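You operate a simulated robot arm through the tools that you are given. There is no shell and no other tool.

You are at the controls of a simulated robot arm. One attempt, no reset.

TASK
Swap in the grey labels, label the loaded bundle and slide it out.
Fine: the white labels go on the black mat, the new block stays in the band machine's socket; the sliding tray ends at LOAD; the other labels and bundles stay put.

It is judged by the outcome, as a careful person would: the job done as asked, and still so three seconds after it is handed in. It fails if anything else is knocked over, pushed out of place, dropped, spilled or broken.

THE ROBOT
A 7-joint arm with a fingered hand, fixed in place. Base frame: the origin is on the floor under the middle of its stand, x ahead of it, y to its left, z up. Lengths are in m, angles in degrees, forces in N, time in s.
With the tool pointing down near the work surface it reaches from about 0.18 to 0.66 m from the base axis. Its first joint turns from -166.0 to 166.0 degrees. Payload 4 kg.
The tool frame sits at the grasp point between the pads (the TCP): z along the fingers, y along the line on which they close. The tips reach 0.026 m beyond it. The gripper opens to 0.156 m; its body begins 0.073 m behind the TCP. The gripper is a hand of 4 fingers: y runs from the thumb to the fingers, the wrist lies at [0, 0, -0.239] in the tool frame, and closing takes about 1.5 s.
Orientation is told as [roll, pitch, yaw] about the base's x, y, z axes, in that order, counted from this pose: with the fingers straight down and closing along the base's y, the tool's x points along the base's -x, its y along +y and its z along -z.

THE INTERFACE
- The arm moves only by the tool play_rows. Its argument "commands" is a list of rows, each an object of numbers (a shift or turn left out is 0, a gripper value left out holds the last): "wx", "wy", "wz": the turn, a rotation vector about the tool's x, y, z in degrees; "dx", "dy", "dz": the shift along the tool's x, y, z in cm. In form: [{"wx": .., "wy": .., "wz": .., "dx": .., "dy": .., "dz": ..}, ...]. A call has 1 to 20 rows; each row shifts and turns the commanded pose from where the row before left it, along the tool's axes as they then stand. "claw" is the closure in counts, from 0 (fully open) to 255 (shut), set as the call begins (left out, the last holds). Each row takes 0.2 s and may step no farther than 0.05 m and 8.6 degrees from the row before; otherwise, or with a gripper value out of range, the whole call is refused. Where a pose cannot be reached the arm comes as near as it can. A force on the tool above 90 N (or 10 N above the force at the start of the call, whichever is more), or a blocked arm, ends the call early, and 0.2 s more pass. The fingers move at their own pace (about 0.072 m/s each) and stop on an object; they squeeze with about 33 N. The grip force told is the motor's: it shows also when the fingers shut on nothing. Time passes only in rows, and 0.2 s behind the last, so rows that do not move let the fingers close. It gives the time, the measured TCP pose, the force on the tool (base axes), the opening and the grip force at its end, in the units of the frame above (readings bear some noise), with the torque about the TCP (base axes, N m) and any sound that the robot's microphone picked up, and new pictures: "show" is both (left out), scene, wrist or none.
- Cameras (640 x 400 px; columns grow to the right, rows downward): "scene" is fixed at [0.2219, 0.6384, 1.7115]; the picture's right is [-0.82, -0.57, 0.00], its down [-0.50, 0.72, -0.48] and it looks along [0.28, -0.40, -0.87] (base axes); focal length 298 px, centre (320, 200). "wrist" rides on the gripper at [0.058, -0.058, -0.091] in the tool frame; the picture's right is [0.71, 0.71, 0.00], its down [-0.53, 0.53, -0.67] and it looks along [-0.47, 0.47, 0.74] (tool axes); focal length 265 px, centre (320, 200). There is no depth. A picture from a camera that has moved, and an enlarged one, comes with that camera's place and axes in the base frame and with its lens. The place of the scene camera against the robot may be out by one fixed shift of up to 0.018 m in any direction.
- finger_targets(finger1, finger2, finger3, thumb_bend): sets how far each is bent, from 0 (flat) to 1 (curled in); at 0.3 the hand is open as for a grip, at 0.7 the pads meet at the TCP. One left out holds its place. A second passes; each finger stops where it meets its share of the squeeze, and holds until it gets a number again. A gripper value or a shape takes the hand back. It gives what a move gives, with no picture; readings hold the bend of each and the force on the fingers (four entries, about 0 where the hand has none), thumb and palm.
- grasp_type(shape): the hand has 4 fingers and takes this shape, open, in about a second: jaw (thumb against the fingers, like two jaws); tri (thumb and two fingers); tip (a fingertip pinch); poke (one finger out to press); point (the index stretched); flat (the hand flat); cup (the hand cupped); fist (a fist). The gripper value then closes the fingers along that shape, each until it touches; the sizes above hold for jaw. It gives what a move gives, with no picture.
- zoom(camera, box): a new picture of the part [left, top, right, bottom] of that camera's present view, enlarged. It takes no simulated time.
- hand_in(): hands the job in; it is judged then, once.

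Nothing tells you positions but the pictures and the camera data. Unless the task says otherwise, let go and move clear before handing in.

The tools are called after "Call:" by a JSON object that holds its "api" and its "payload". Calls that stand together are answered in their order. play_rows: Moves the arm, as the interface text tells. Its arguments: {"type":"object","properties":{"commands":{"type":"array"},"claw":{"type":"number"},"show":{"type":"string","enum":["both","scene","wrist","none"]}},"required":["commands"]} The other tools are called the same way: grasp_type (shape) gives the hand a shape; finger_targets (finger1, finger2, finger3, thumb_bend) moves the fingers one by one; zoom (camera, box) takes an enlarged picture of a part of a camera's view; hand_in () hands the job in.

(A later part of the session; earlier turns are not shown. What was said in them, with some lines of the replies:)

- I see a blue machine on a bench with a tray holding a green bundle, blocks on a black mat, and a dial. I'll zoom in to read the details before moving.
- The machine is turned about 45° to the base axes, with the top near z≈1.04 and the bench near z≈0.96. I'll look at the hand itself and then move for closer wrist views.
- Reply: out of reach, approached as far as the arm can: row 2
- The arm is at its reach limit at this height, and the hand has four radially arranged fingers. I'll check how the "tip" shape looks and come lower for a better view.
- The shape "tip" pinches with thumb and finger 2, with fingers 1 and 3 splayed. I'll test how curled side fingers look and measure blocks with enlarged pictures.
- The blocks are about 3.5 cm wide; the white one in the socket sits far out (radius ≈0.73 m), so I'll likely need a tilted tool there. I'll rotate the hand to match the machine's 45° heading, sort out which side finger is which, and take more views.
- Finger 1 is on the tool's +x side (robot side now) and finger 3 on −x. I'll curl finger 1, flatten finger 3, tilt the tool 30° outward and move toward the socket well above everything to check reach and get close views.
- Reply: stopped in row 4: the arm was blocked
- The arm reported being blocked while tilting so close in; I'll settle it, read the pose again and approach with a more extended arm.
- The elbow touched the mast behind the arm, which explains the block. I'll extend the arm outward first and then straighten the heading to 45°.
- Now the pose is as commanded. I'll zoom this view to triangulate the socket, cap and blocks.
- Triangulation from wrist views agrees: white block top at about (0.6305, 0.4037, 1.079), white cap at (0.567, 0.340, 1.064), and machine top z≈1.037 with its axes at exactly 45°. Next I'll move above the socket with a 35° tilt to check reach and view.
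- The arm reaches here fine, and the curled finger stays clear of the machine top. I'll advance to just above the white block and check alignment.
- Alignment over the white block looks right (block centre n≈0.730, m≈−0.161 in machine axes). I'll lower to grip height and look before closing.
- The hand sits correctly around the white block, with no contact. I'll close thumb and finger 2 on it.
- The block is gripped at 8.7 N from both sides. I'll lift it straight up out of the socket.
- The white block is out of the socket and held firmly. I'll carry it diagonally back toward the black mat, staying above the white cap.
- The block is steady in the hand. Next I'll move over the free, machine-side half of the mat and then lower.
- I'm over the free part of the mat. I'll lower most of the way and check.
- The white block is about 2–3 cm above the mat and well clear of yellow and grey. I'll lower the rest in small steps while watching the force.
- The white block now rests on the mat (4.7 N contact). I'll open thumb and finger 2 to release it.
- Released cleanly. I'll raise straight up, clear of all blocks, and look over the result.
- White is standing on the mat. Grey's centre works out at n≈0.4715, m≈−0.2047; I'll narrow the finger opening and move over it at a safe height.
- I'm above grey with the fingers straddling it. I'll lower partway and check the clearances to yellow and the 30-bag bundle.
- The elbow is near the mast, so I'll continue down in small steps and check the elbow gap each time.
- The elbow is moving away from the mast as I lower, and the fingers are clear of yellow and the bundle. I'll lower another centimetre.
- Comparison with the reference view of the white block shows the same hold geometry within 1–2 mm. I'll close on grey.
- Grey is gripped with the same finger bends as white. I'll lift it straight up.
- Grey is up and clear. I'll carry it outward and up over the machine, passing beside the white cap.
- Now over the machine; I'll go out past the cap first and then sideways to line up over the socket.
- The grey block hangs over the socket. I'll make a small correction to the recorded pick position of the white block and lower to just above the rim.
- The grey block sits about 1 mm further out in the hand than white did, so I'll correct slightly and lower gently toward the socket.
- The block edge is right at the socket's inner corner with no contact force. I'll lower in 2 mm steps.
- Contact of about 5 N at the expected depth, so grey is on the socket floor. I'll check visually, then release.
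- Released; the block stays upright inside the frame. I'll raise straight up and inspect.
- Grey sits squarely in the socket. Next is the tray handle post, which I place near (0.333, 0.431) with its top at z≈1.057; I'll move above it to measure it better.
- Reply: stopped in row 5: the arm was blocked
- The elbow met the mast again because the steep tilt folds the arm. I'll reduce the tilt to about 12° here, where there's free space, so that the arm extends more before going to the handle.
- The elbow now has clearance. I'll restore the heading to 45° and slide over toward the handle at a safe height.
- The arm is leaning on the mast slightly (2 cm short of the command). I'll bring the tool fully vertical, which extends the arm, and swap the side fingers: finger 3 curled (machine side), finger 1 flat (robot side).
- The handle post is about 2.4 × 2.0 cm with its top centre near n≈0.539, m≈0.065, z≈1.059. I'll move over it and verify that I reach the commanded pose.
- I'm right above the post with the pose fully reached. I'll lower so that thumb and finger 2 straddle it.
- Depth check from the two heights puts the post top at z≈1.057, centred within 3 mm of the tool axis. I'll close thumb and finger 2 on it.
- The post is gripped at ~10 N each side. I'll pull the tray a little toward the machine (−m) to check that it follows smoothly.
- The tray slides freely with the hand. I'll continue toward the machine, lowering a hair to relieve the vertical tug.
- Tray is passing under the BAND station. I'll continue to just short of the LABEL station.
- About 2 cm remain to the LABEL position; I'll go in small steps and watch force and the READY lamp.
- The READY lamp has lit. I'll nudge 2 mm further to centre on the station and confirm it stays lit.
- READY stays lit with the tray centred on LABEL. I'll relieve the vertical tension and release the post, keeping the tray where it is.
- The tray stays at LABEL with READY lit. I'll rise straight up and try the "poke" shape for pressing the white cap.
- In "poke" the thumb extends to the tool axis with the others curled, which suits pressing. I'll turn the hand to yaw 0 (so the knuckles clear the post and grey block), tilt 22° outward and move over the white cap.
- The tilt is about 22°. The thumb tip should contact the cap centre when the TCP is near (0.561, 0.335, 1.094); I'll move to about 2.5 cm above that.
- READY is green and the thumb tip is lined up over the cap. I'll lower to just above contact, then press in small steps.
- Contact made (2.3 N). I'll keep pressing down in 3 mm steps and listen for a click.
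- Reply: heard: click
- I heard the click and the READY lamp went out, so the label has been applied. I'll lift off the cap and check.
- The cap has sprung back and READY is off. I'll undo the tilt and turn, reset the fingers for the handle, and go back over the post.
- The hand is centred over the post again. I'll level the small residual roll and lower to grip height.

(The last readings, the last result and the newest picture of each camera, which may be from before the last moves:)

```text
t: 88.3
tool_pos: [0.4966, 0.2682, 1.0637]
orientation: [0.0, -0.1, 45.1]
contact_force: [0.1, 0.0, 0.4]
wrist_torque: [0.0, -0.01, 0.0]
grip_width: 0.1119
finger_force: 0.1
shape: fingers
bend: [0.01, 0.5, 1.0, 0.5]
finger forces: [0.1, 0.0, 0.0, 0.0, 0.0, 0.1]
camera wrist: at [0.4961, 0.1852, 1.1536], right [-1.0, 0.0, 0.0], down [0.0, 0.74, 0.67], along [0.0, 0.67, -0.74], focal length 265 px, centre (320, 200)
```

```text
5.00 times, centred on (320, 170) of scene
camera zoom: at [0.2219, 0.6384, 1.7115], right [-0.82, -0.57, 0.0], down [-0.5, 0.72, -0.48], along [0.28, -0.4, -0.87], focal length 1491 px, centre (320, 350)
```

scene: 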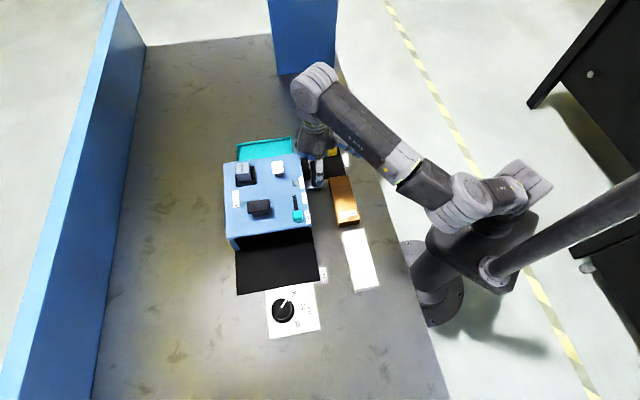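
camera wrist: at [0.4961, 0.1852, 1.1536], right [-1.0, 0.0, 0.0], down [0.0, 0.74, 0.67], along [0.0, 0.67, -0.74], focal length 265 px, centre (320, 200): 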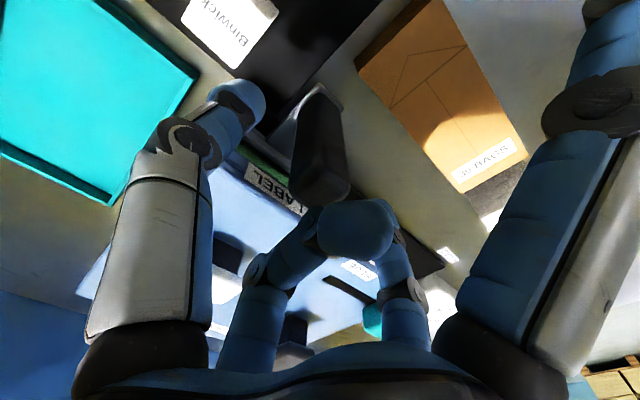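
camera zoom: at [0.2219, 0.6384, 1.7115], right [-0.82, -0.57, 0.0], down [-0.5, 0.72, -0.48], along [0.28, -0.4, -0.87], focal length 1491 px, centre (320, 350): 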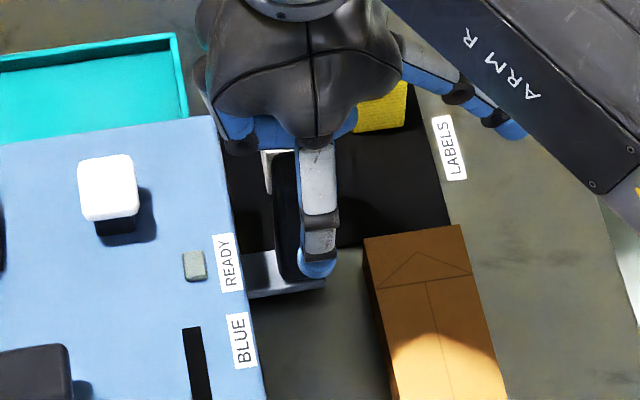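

Centred on the post. I'll grip it and check.

Call:
{"api": "finger_targets", "payload": {"finger2": 0.75, "thumb_bend": 0.75}}

Call:
{"api": "play_rows", "payload": {"commands": [{"dy": 0.5}, {"dy": 0.7}, {"dy": 0.8}, {"dy": 0.9}, {"dy": 0.9}, {"dy": 0.9}, {}], "show": "none"}}

Call:
{"api": "zoom", "payload": {"camera": "scene", "box": [220, 130, 380, 250]}}

```text
t: 89.3
tool_pos: [0.497, 0.2679, 1.0623]
orientation: [0.0, 0.0, 45.0]
contact_force: [0.6, -0.1, -4.0]
wrist_torque: [0.0, 0.02, -0.03]
grip_width: 0.1031
finger_force: 10.8
shape: fingers
bend: [0.01, 0.63, 1.0, 0.67]
finger forces: [0.0, 10.2, 0.0, 0.0, 11.2, 0.0]
```

```text
t: 90.9
tool_pos: [0.463, 0.3004, 1.0619]
orientation: [0.0, 0.1, 45.0]
contact_force: [1.4, 1.8, -3.2]
wrist_torque: [0.06, 0.02, 0.02]
grip_width: 0.1035
finger_force: 10.4
shape: fingers
bend: [0.01, 0.63, 1.0, 0.67]
finger forces: [0.0, 10.7, 0.0, 0.0, 10.6, 0.1]
```

```text
3.33 times, centred on (300, 190) of scene
camera zoom: at [0.2219, 0.6384, 1.7115], right [-0.82, -0.57, 0.0], down [-0.5, 0.72, -0.48], along [0.28, -0.4, -0.87], focal length 994 px, centre (387, 233)
```

zoom: 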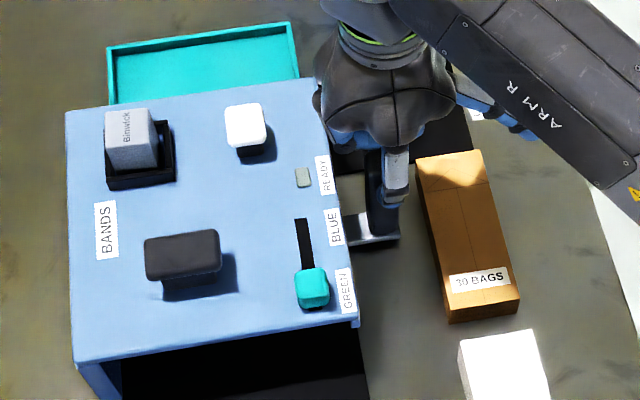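

The tray follows. I'll slide it back out toward LOAD.

Call:
{"api": "play_rows", "payload": {"commands": [{"dy": 0.9}, {"dy": 0.9}, {"dy": 0.9}, {"dy": 0.9}, {"dy": 0.9}, {"dy": 0.9}, {"dy": 0.9}, {"dy": 0.9}, {"dy": 0.9}, {"dy": 0.9}, {"dy": 0.9}, {"dy": 0.9}, {}], "show": "scene"}}

Call:
{"api": "zoom", "payload": {"camera": "scene", "box": [220, 180, 380, 300]}}

Call:
{"api": "zoom", "payload": {"camera": "scene", "box": [440, 130, 640, 300]}}

```text
t: 93.7
tool_pos: [0.3875, 0.3779, 1.0629]
orientation: [0.0, 0.0, 45.0]
contact_force: [0.5, 0.7, -2.9]
wrist_torque: [0.07, 0.0, -0.03]
grip_width: 0.103
finger_force: 10.9
shape: fingers
bend: [0.01, 0.63, 1.0, 0.67]
finger forces: [0.0, 11.3, 0.0, 0.1, 11.0, 0.1]
```

scene: 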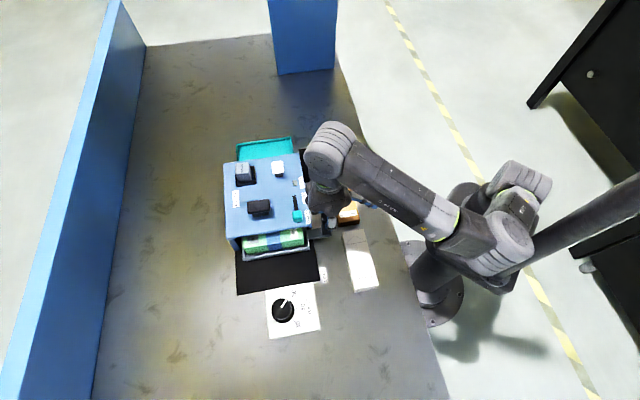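

```text
3.33 times, centred on (300, 240) of scene
camera zoom: at [0.2219, 0.6384, 1.7115], right [-0.82, -0.57, 0.0], down [-0.5, 0.72, -0.48], along [0.28, -0.4, -0.87], focal length 994 px, centre (387, 67)
```

zoom: 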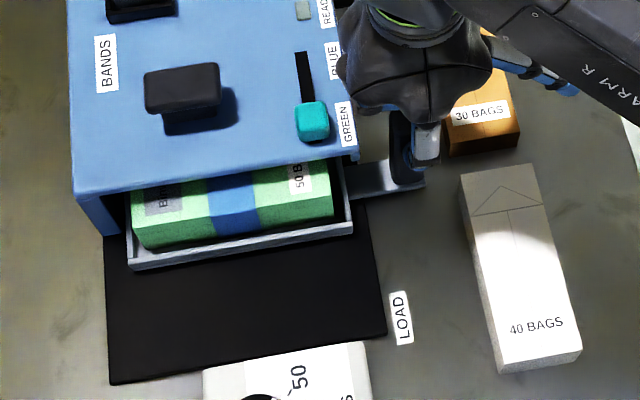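

```text
2.35 times, centred on (540, 215) of scene
camera zoom: at [0.2219, 0.6384, 1.7115], right [-0.82, -0.57, 0.0], down [-0.5, 0.72, -0.48], along [0.28, -0.4, -0.87], focal length 702 px, centre (-198, 165)
```

zoom: 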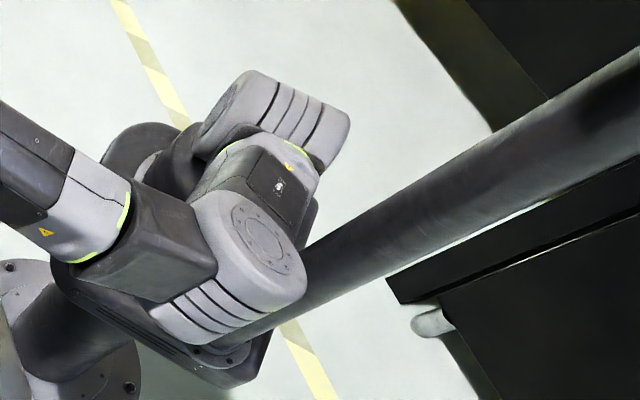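

A grey "Binwick" label is visible on the bundle. I'll continue out to LOAD.

Call:
{"api": "play_rows", "payload": {"commands": [{"dy": 0.9}, {"dy": 0.9}, {"dy": 0.9}, {"dy": 0.9}, {"dy": 0.9}, {"dy": 0.9}, {"dy": 0.7}, {}], "show": "scene"}}

Call:
{"api": "zoom", "payload": {"camera": "scene", "box": [220, 220, 400, 350]}}

```text
t: 95.5
tool_pos: [0.3451, 0.421, 1.0627]
orientation: [0.1, 0.0, 45.0]
contact_force: [-1.1, -0.8, -5.1]
wrist_torque: [-0.01, 0.06, -0.02]
grip_width: 0.1028
finger_force: 10.6
shape: fingers
bend: [0.01, 0.63, 1.0, 0.67]
finger forces: [0.0, 11.0, 0.0, 0.0, 11.1, 0.0]
```

scene: 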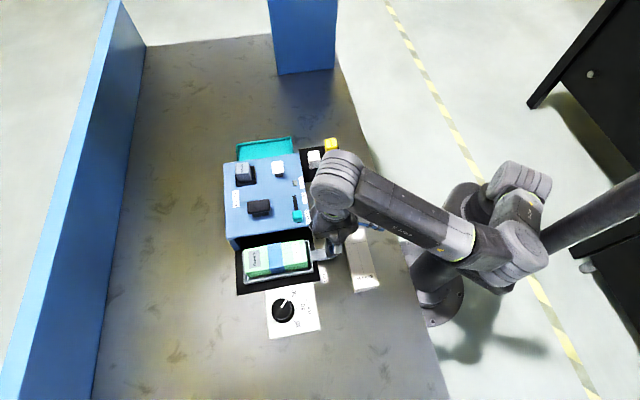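

```text
3.08 times, centred on (310, 285) of scene
camera zoom: at [0.2219, 0.6384, 1.7115], right [-0.82, -0.57, 0.0], down [-0.5, 0.72, -0.48], along [0.28, -0.4, -0.87], focal length 918 px, centre (351, -62)
```

zoom: 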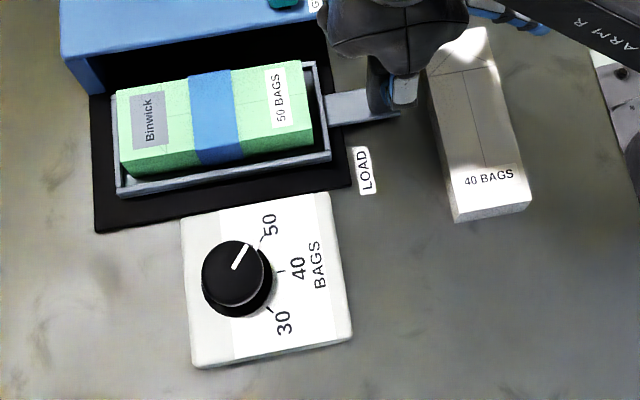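

Call:
{"api": "play_rows", "payload": {"commands": [{"dy": 0.4}, {"dy": 0.4}, {"dy": 0.35}, {}], "show": "none"}}

Call:
{"api": "zoom", "payload": {"camera": "scene", "box": [220, 220, 400, 350]}}

```text
t: 96.5
tool_pos: [0.3373, 0.4278, 1.0617]
orientation: [0.0, 0.0, 45.0]
contact_force: [-0.2, 1.5, -1.6]
wrist_torque: [0.08, 0.08, -0.01]
grip_width: 0.1031
finger_force: 11.0
shape: fingers
bend: [0.01, 0.63, 1.0, 0.67]
finger forces: [0.0, 11.7, 0.0, 0.0, 10.3, 0.1]
```

```text
3.08 times, centred on (310, 285) of scene
camera zoom: at [0.2219, 0.6384, 1.7115], right [-0.82, -0.57, 0.0], down [-0.5, 0.72, -0.48], along [0.28, -0.4, -0.87], focal length 918 px, centre (351, -62)
```

zoom: 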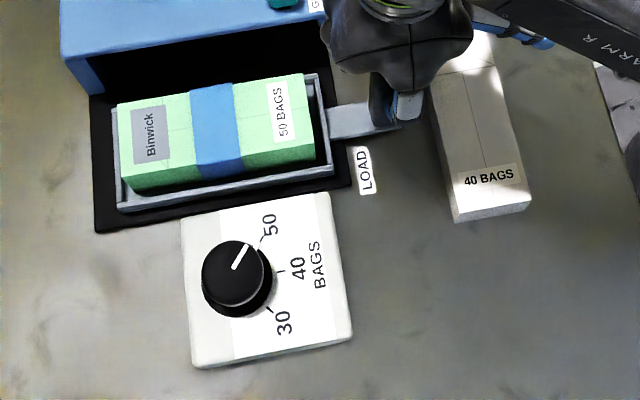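

The tray is almost exactly at its original place (within 1–2 mm). I'll nudge the last millimetre and then release.

Call:
{"api": "play_rows", "payload": {"commands": [{"dy": 0.12}, {}], "show": "none"}}

Call:
{"api": "finger_targets", "payload": {"finger2": 0.52, "thumb_bend": 0.52}}

Call:
{"api": "zoom", "payload": {"camera": "scene", "box": [220, 220, 400, 350]}}

Call:
{"api": "zoom", "payload": {"camera": "wrist", "box": [160, 60, 480, 260]}}

```text
t: 97.1
tool_pos: [0.3357, 0.429, 1.063]
orientation: [0.1, 0.0, 45.0]
contact_force: [-0.7, -0.3, -1.1]
wrist_torque: [0.04, 0.07, 0.03]
grip_width: 0.1029
finger_force: 10.9
shape: fingers
bend: [0.01, 0.63, 1.0, 0.67]
finger forces: [0.0, 11.1, 0.0, 0.0, 11.0, 0.0]
```

```text
t: 98.1
tool_pos: [0.3345, 0.429, 1.0628]
orientation: [0.0, 0.0, 45.0]
contact_force: [0.2, -0.1, 0.5]
wrist_torque: [0.0, 0.03, 0.02]
grip_width: 0.1103
finger_force: 0.0
shape: fingers
bend: [0.01, 0.52, 1.0, 0.52]
finger forces: [0.0, 0.0, 0.0, 0.0, 0.0, 0.1]
```

```text
3.08 times, centred on (310, 285) of scene
camera zoom: at [0.2219, 0.6384, 1.7115], right [-0.82, -0.57, 0.0], down [-0.5, 0.72, -0.48], along [0.28, -0.4, -0.87], focal length 918 px, centre (351, -62)
```

zoom: 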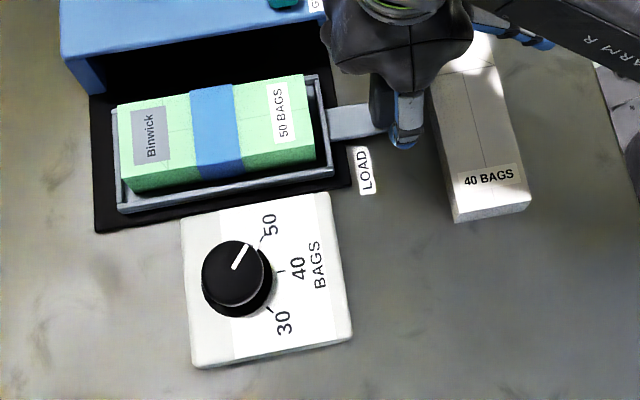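

```text
2.00 times, centred on (320, 160) of wrist
camera zoom: at [0.3352, 0.3461, 1.1533], right [-1.0, 0.0, 0.0], down [0.0, 0.74, 0.67], along [0.0, 0.67, -0.74], focal length 531 px, centre (320, 280)
```

zoom: 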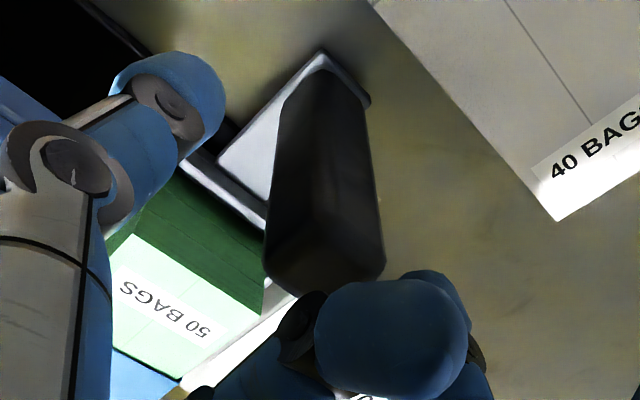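

The tray is back at its original LOAD position with the labelled bundle. I'll raise clear and retreat, then do a final check of everything.

Call:
{"api": "play_rows", "payload": {"commands": [{"dz": -1.0}, {"dz": -2.0}, {"dz": -2.0}, {"dz": -2.0}, {"dz": -2.0}, {"dz": -1.5}, {"dx": 2.5, "dy": -2.5}, {"dx": 2.5, "dy": -2.5}, {"dx": 2.5, "dy": -2.5}, {"dx": 2.5, "dy": -2.5}, {}], "show": "both"}}

Call:
{"api": "zoom", "payload": {"camera": "scene", "box": [210, 120, 390, 240]}}

Call:
{"api": "zoom", "payload": {"camera": "scene", "box": [220, 220, 400, 350]}}

```text
t: 100.5
tool_pos: [0.3392, 0.2845, 1.1663]
orientation: [-0.1, 0.1, 44.4]
contact_force: [-0.2, 0.4, 0.6]
wrist_torque: [-0.01, 0.03, 0.03]
grip_width: 0.1104
finger_force: 0.1
shape: fingers
bend: [0.01, 0.52, 1.0, 0.52]
finger forces: [0.1, 0.0, 0.0, 0.0, 0.0, 0.1]
camera wrist: at [0.3369, 0.2012, 1.2579], right [-1.0, 0.01, 0.0], down [0.01, 0.75, 0.67], along [0.01, 0.67, -0.75], focal length 265 px, centre (320, 200)
```

scene: 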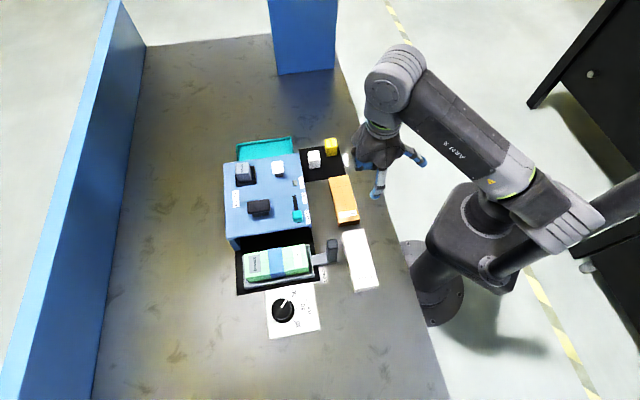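
wrist: 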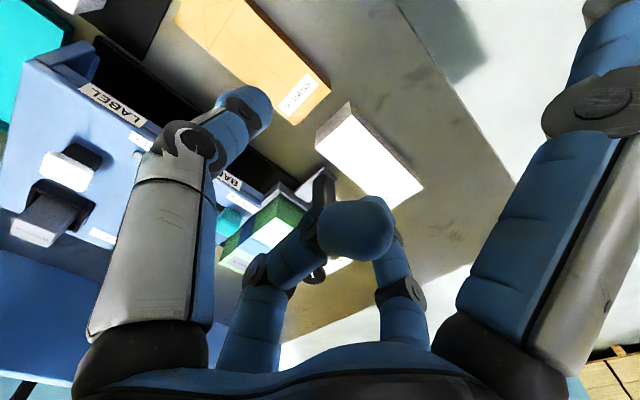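

```text
3.33 times, centred on (300, 180) of scene
camera zoom: at [0.2219, 0.6384, 1.7115], right [-0.82, -0.57, 0.0], down [-0.5, 0.72, -0.48], along [0.28, -0.4, -0.87], focal length 994 px, centre (387, 267)
```

zoom: 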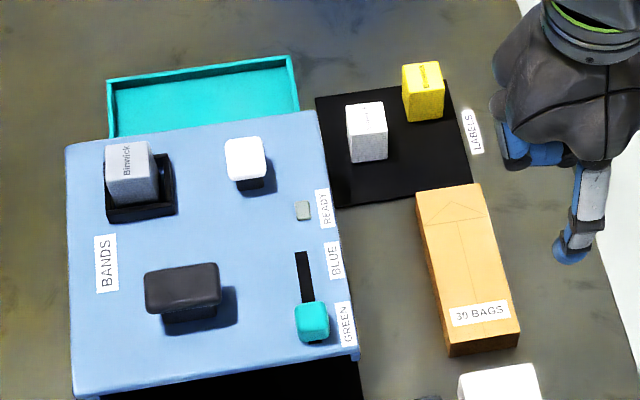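

```text
3.08 times, centred on (310, 285) of scene
camera zoom: at [0.2219, 0.6384, 1.7115], right [-0.82, -0.57, 0.0], down [-0.5, 0.72, -0.48], along [0.28, -0.4, -0.87], focal length 918 px, centre (351, -62)
```

zoom: 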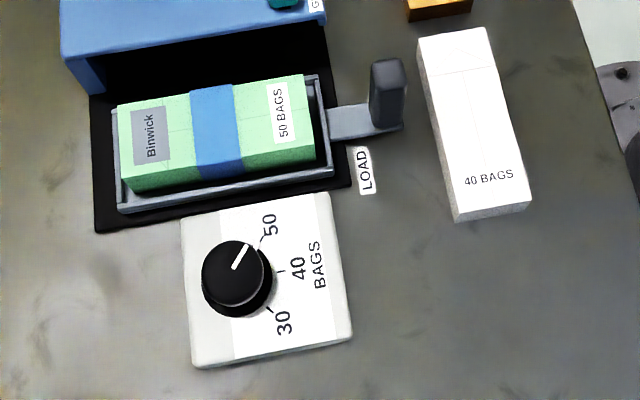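

Everything matches the goal: grey in the socket, white on the mat, label on the bundle, and the tray back at LOAD with the other items unmoved. I'll shift the arm slightly away from the mast so it rests freely.

Call:
{"api": "play_rows", "payload": {"commands": [{"dy": -2.5}, {"dy": -2.5}, {}, {}, {}], "show": "scene"}}

```text
t: 101.7
tool_pos: [0.3719, 0.2527, 1.168]
orientation: [0.1, -0.1, 45.0]
contact_force: [0.2, -0.7, -0.2]
wrist_torque: [-0.01, 0.0, 0.01]
grip_width: 0.1103
finger_force: 0.0
shape: fingers
bend: [0.01, 0.52, 1.0, 0.52]
finger forces: [0.0, 0.0, 0.1, 0.0, 0.0, 0.0]
```

scene: 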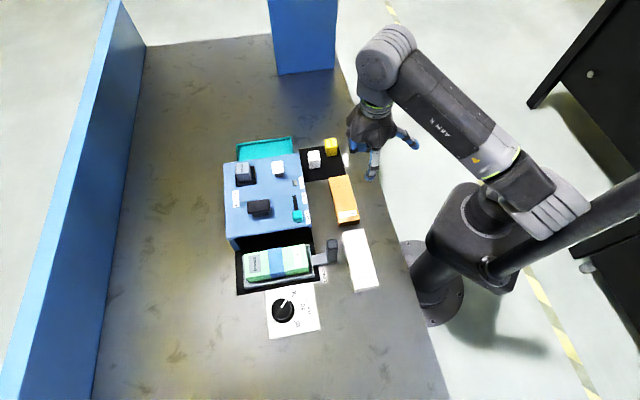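

The arm is clear and at rest, and the scene matches what was asked, so I'm handing the job in.

Call:
{"api": "hand_in", "payload": {}}

```text
The job is handed in.
```

The grey labels are in the machine's socket and the loaded bundle is labelled. It is back out on the tray at LOAD, and the job is handed in.

- **Labels:** The white block is standing on the free side of the black mat. The grey block sits squarely in the socket.
- **Labelling:** With the tray at the LABEL station the READY lamp lit. I pressed the white cap until it clicked, and the lamp went out. A grey "Binwick" label is now visible on the 50-bag bundle.
- **Everything else:** In the final pictures the yellow labels, the 30- and 40-bag bundles and the dial are where they started. I left the colour slider alone.

I took "slide it out" to mean returning the tray to LOAD with the bundle in it, not moving the bundle to the teal tray. The arm's elbow touched the mast behind it a few times while I was finding workable poses. Nothing on the bench was affected, and the arm ended clear of it.
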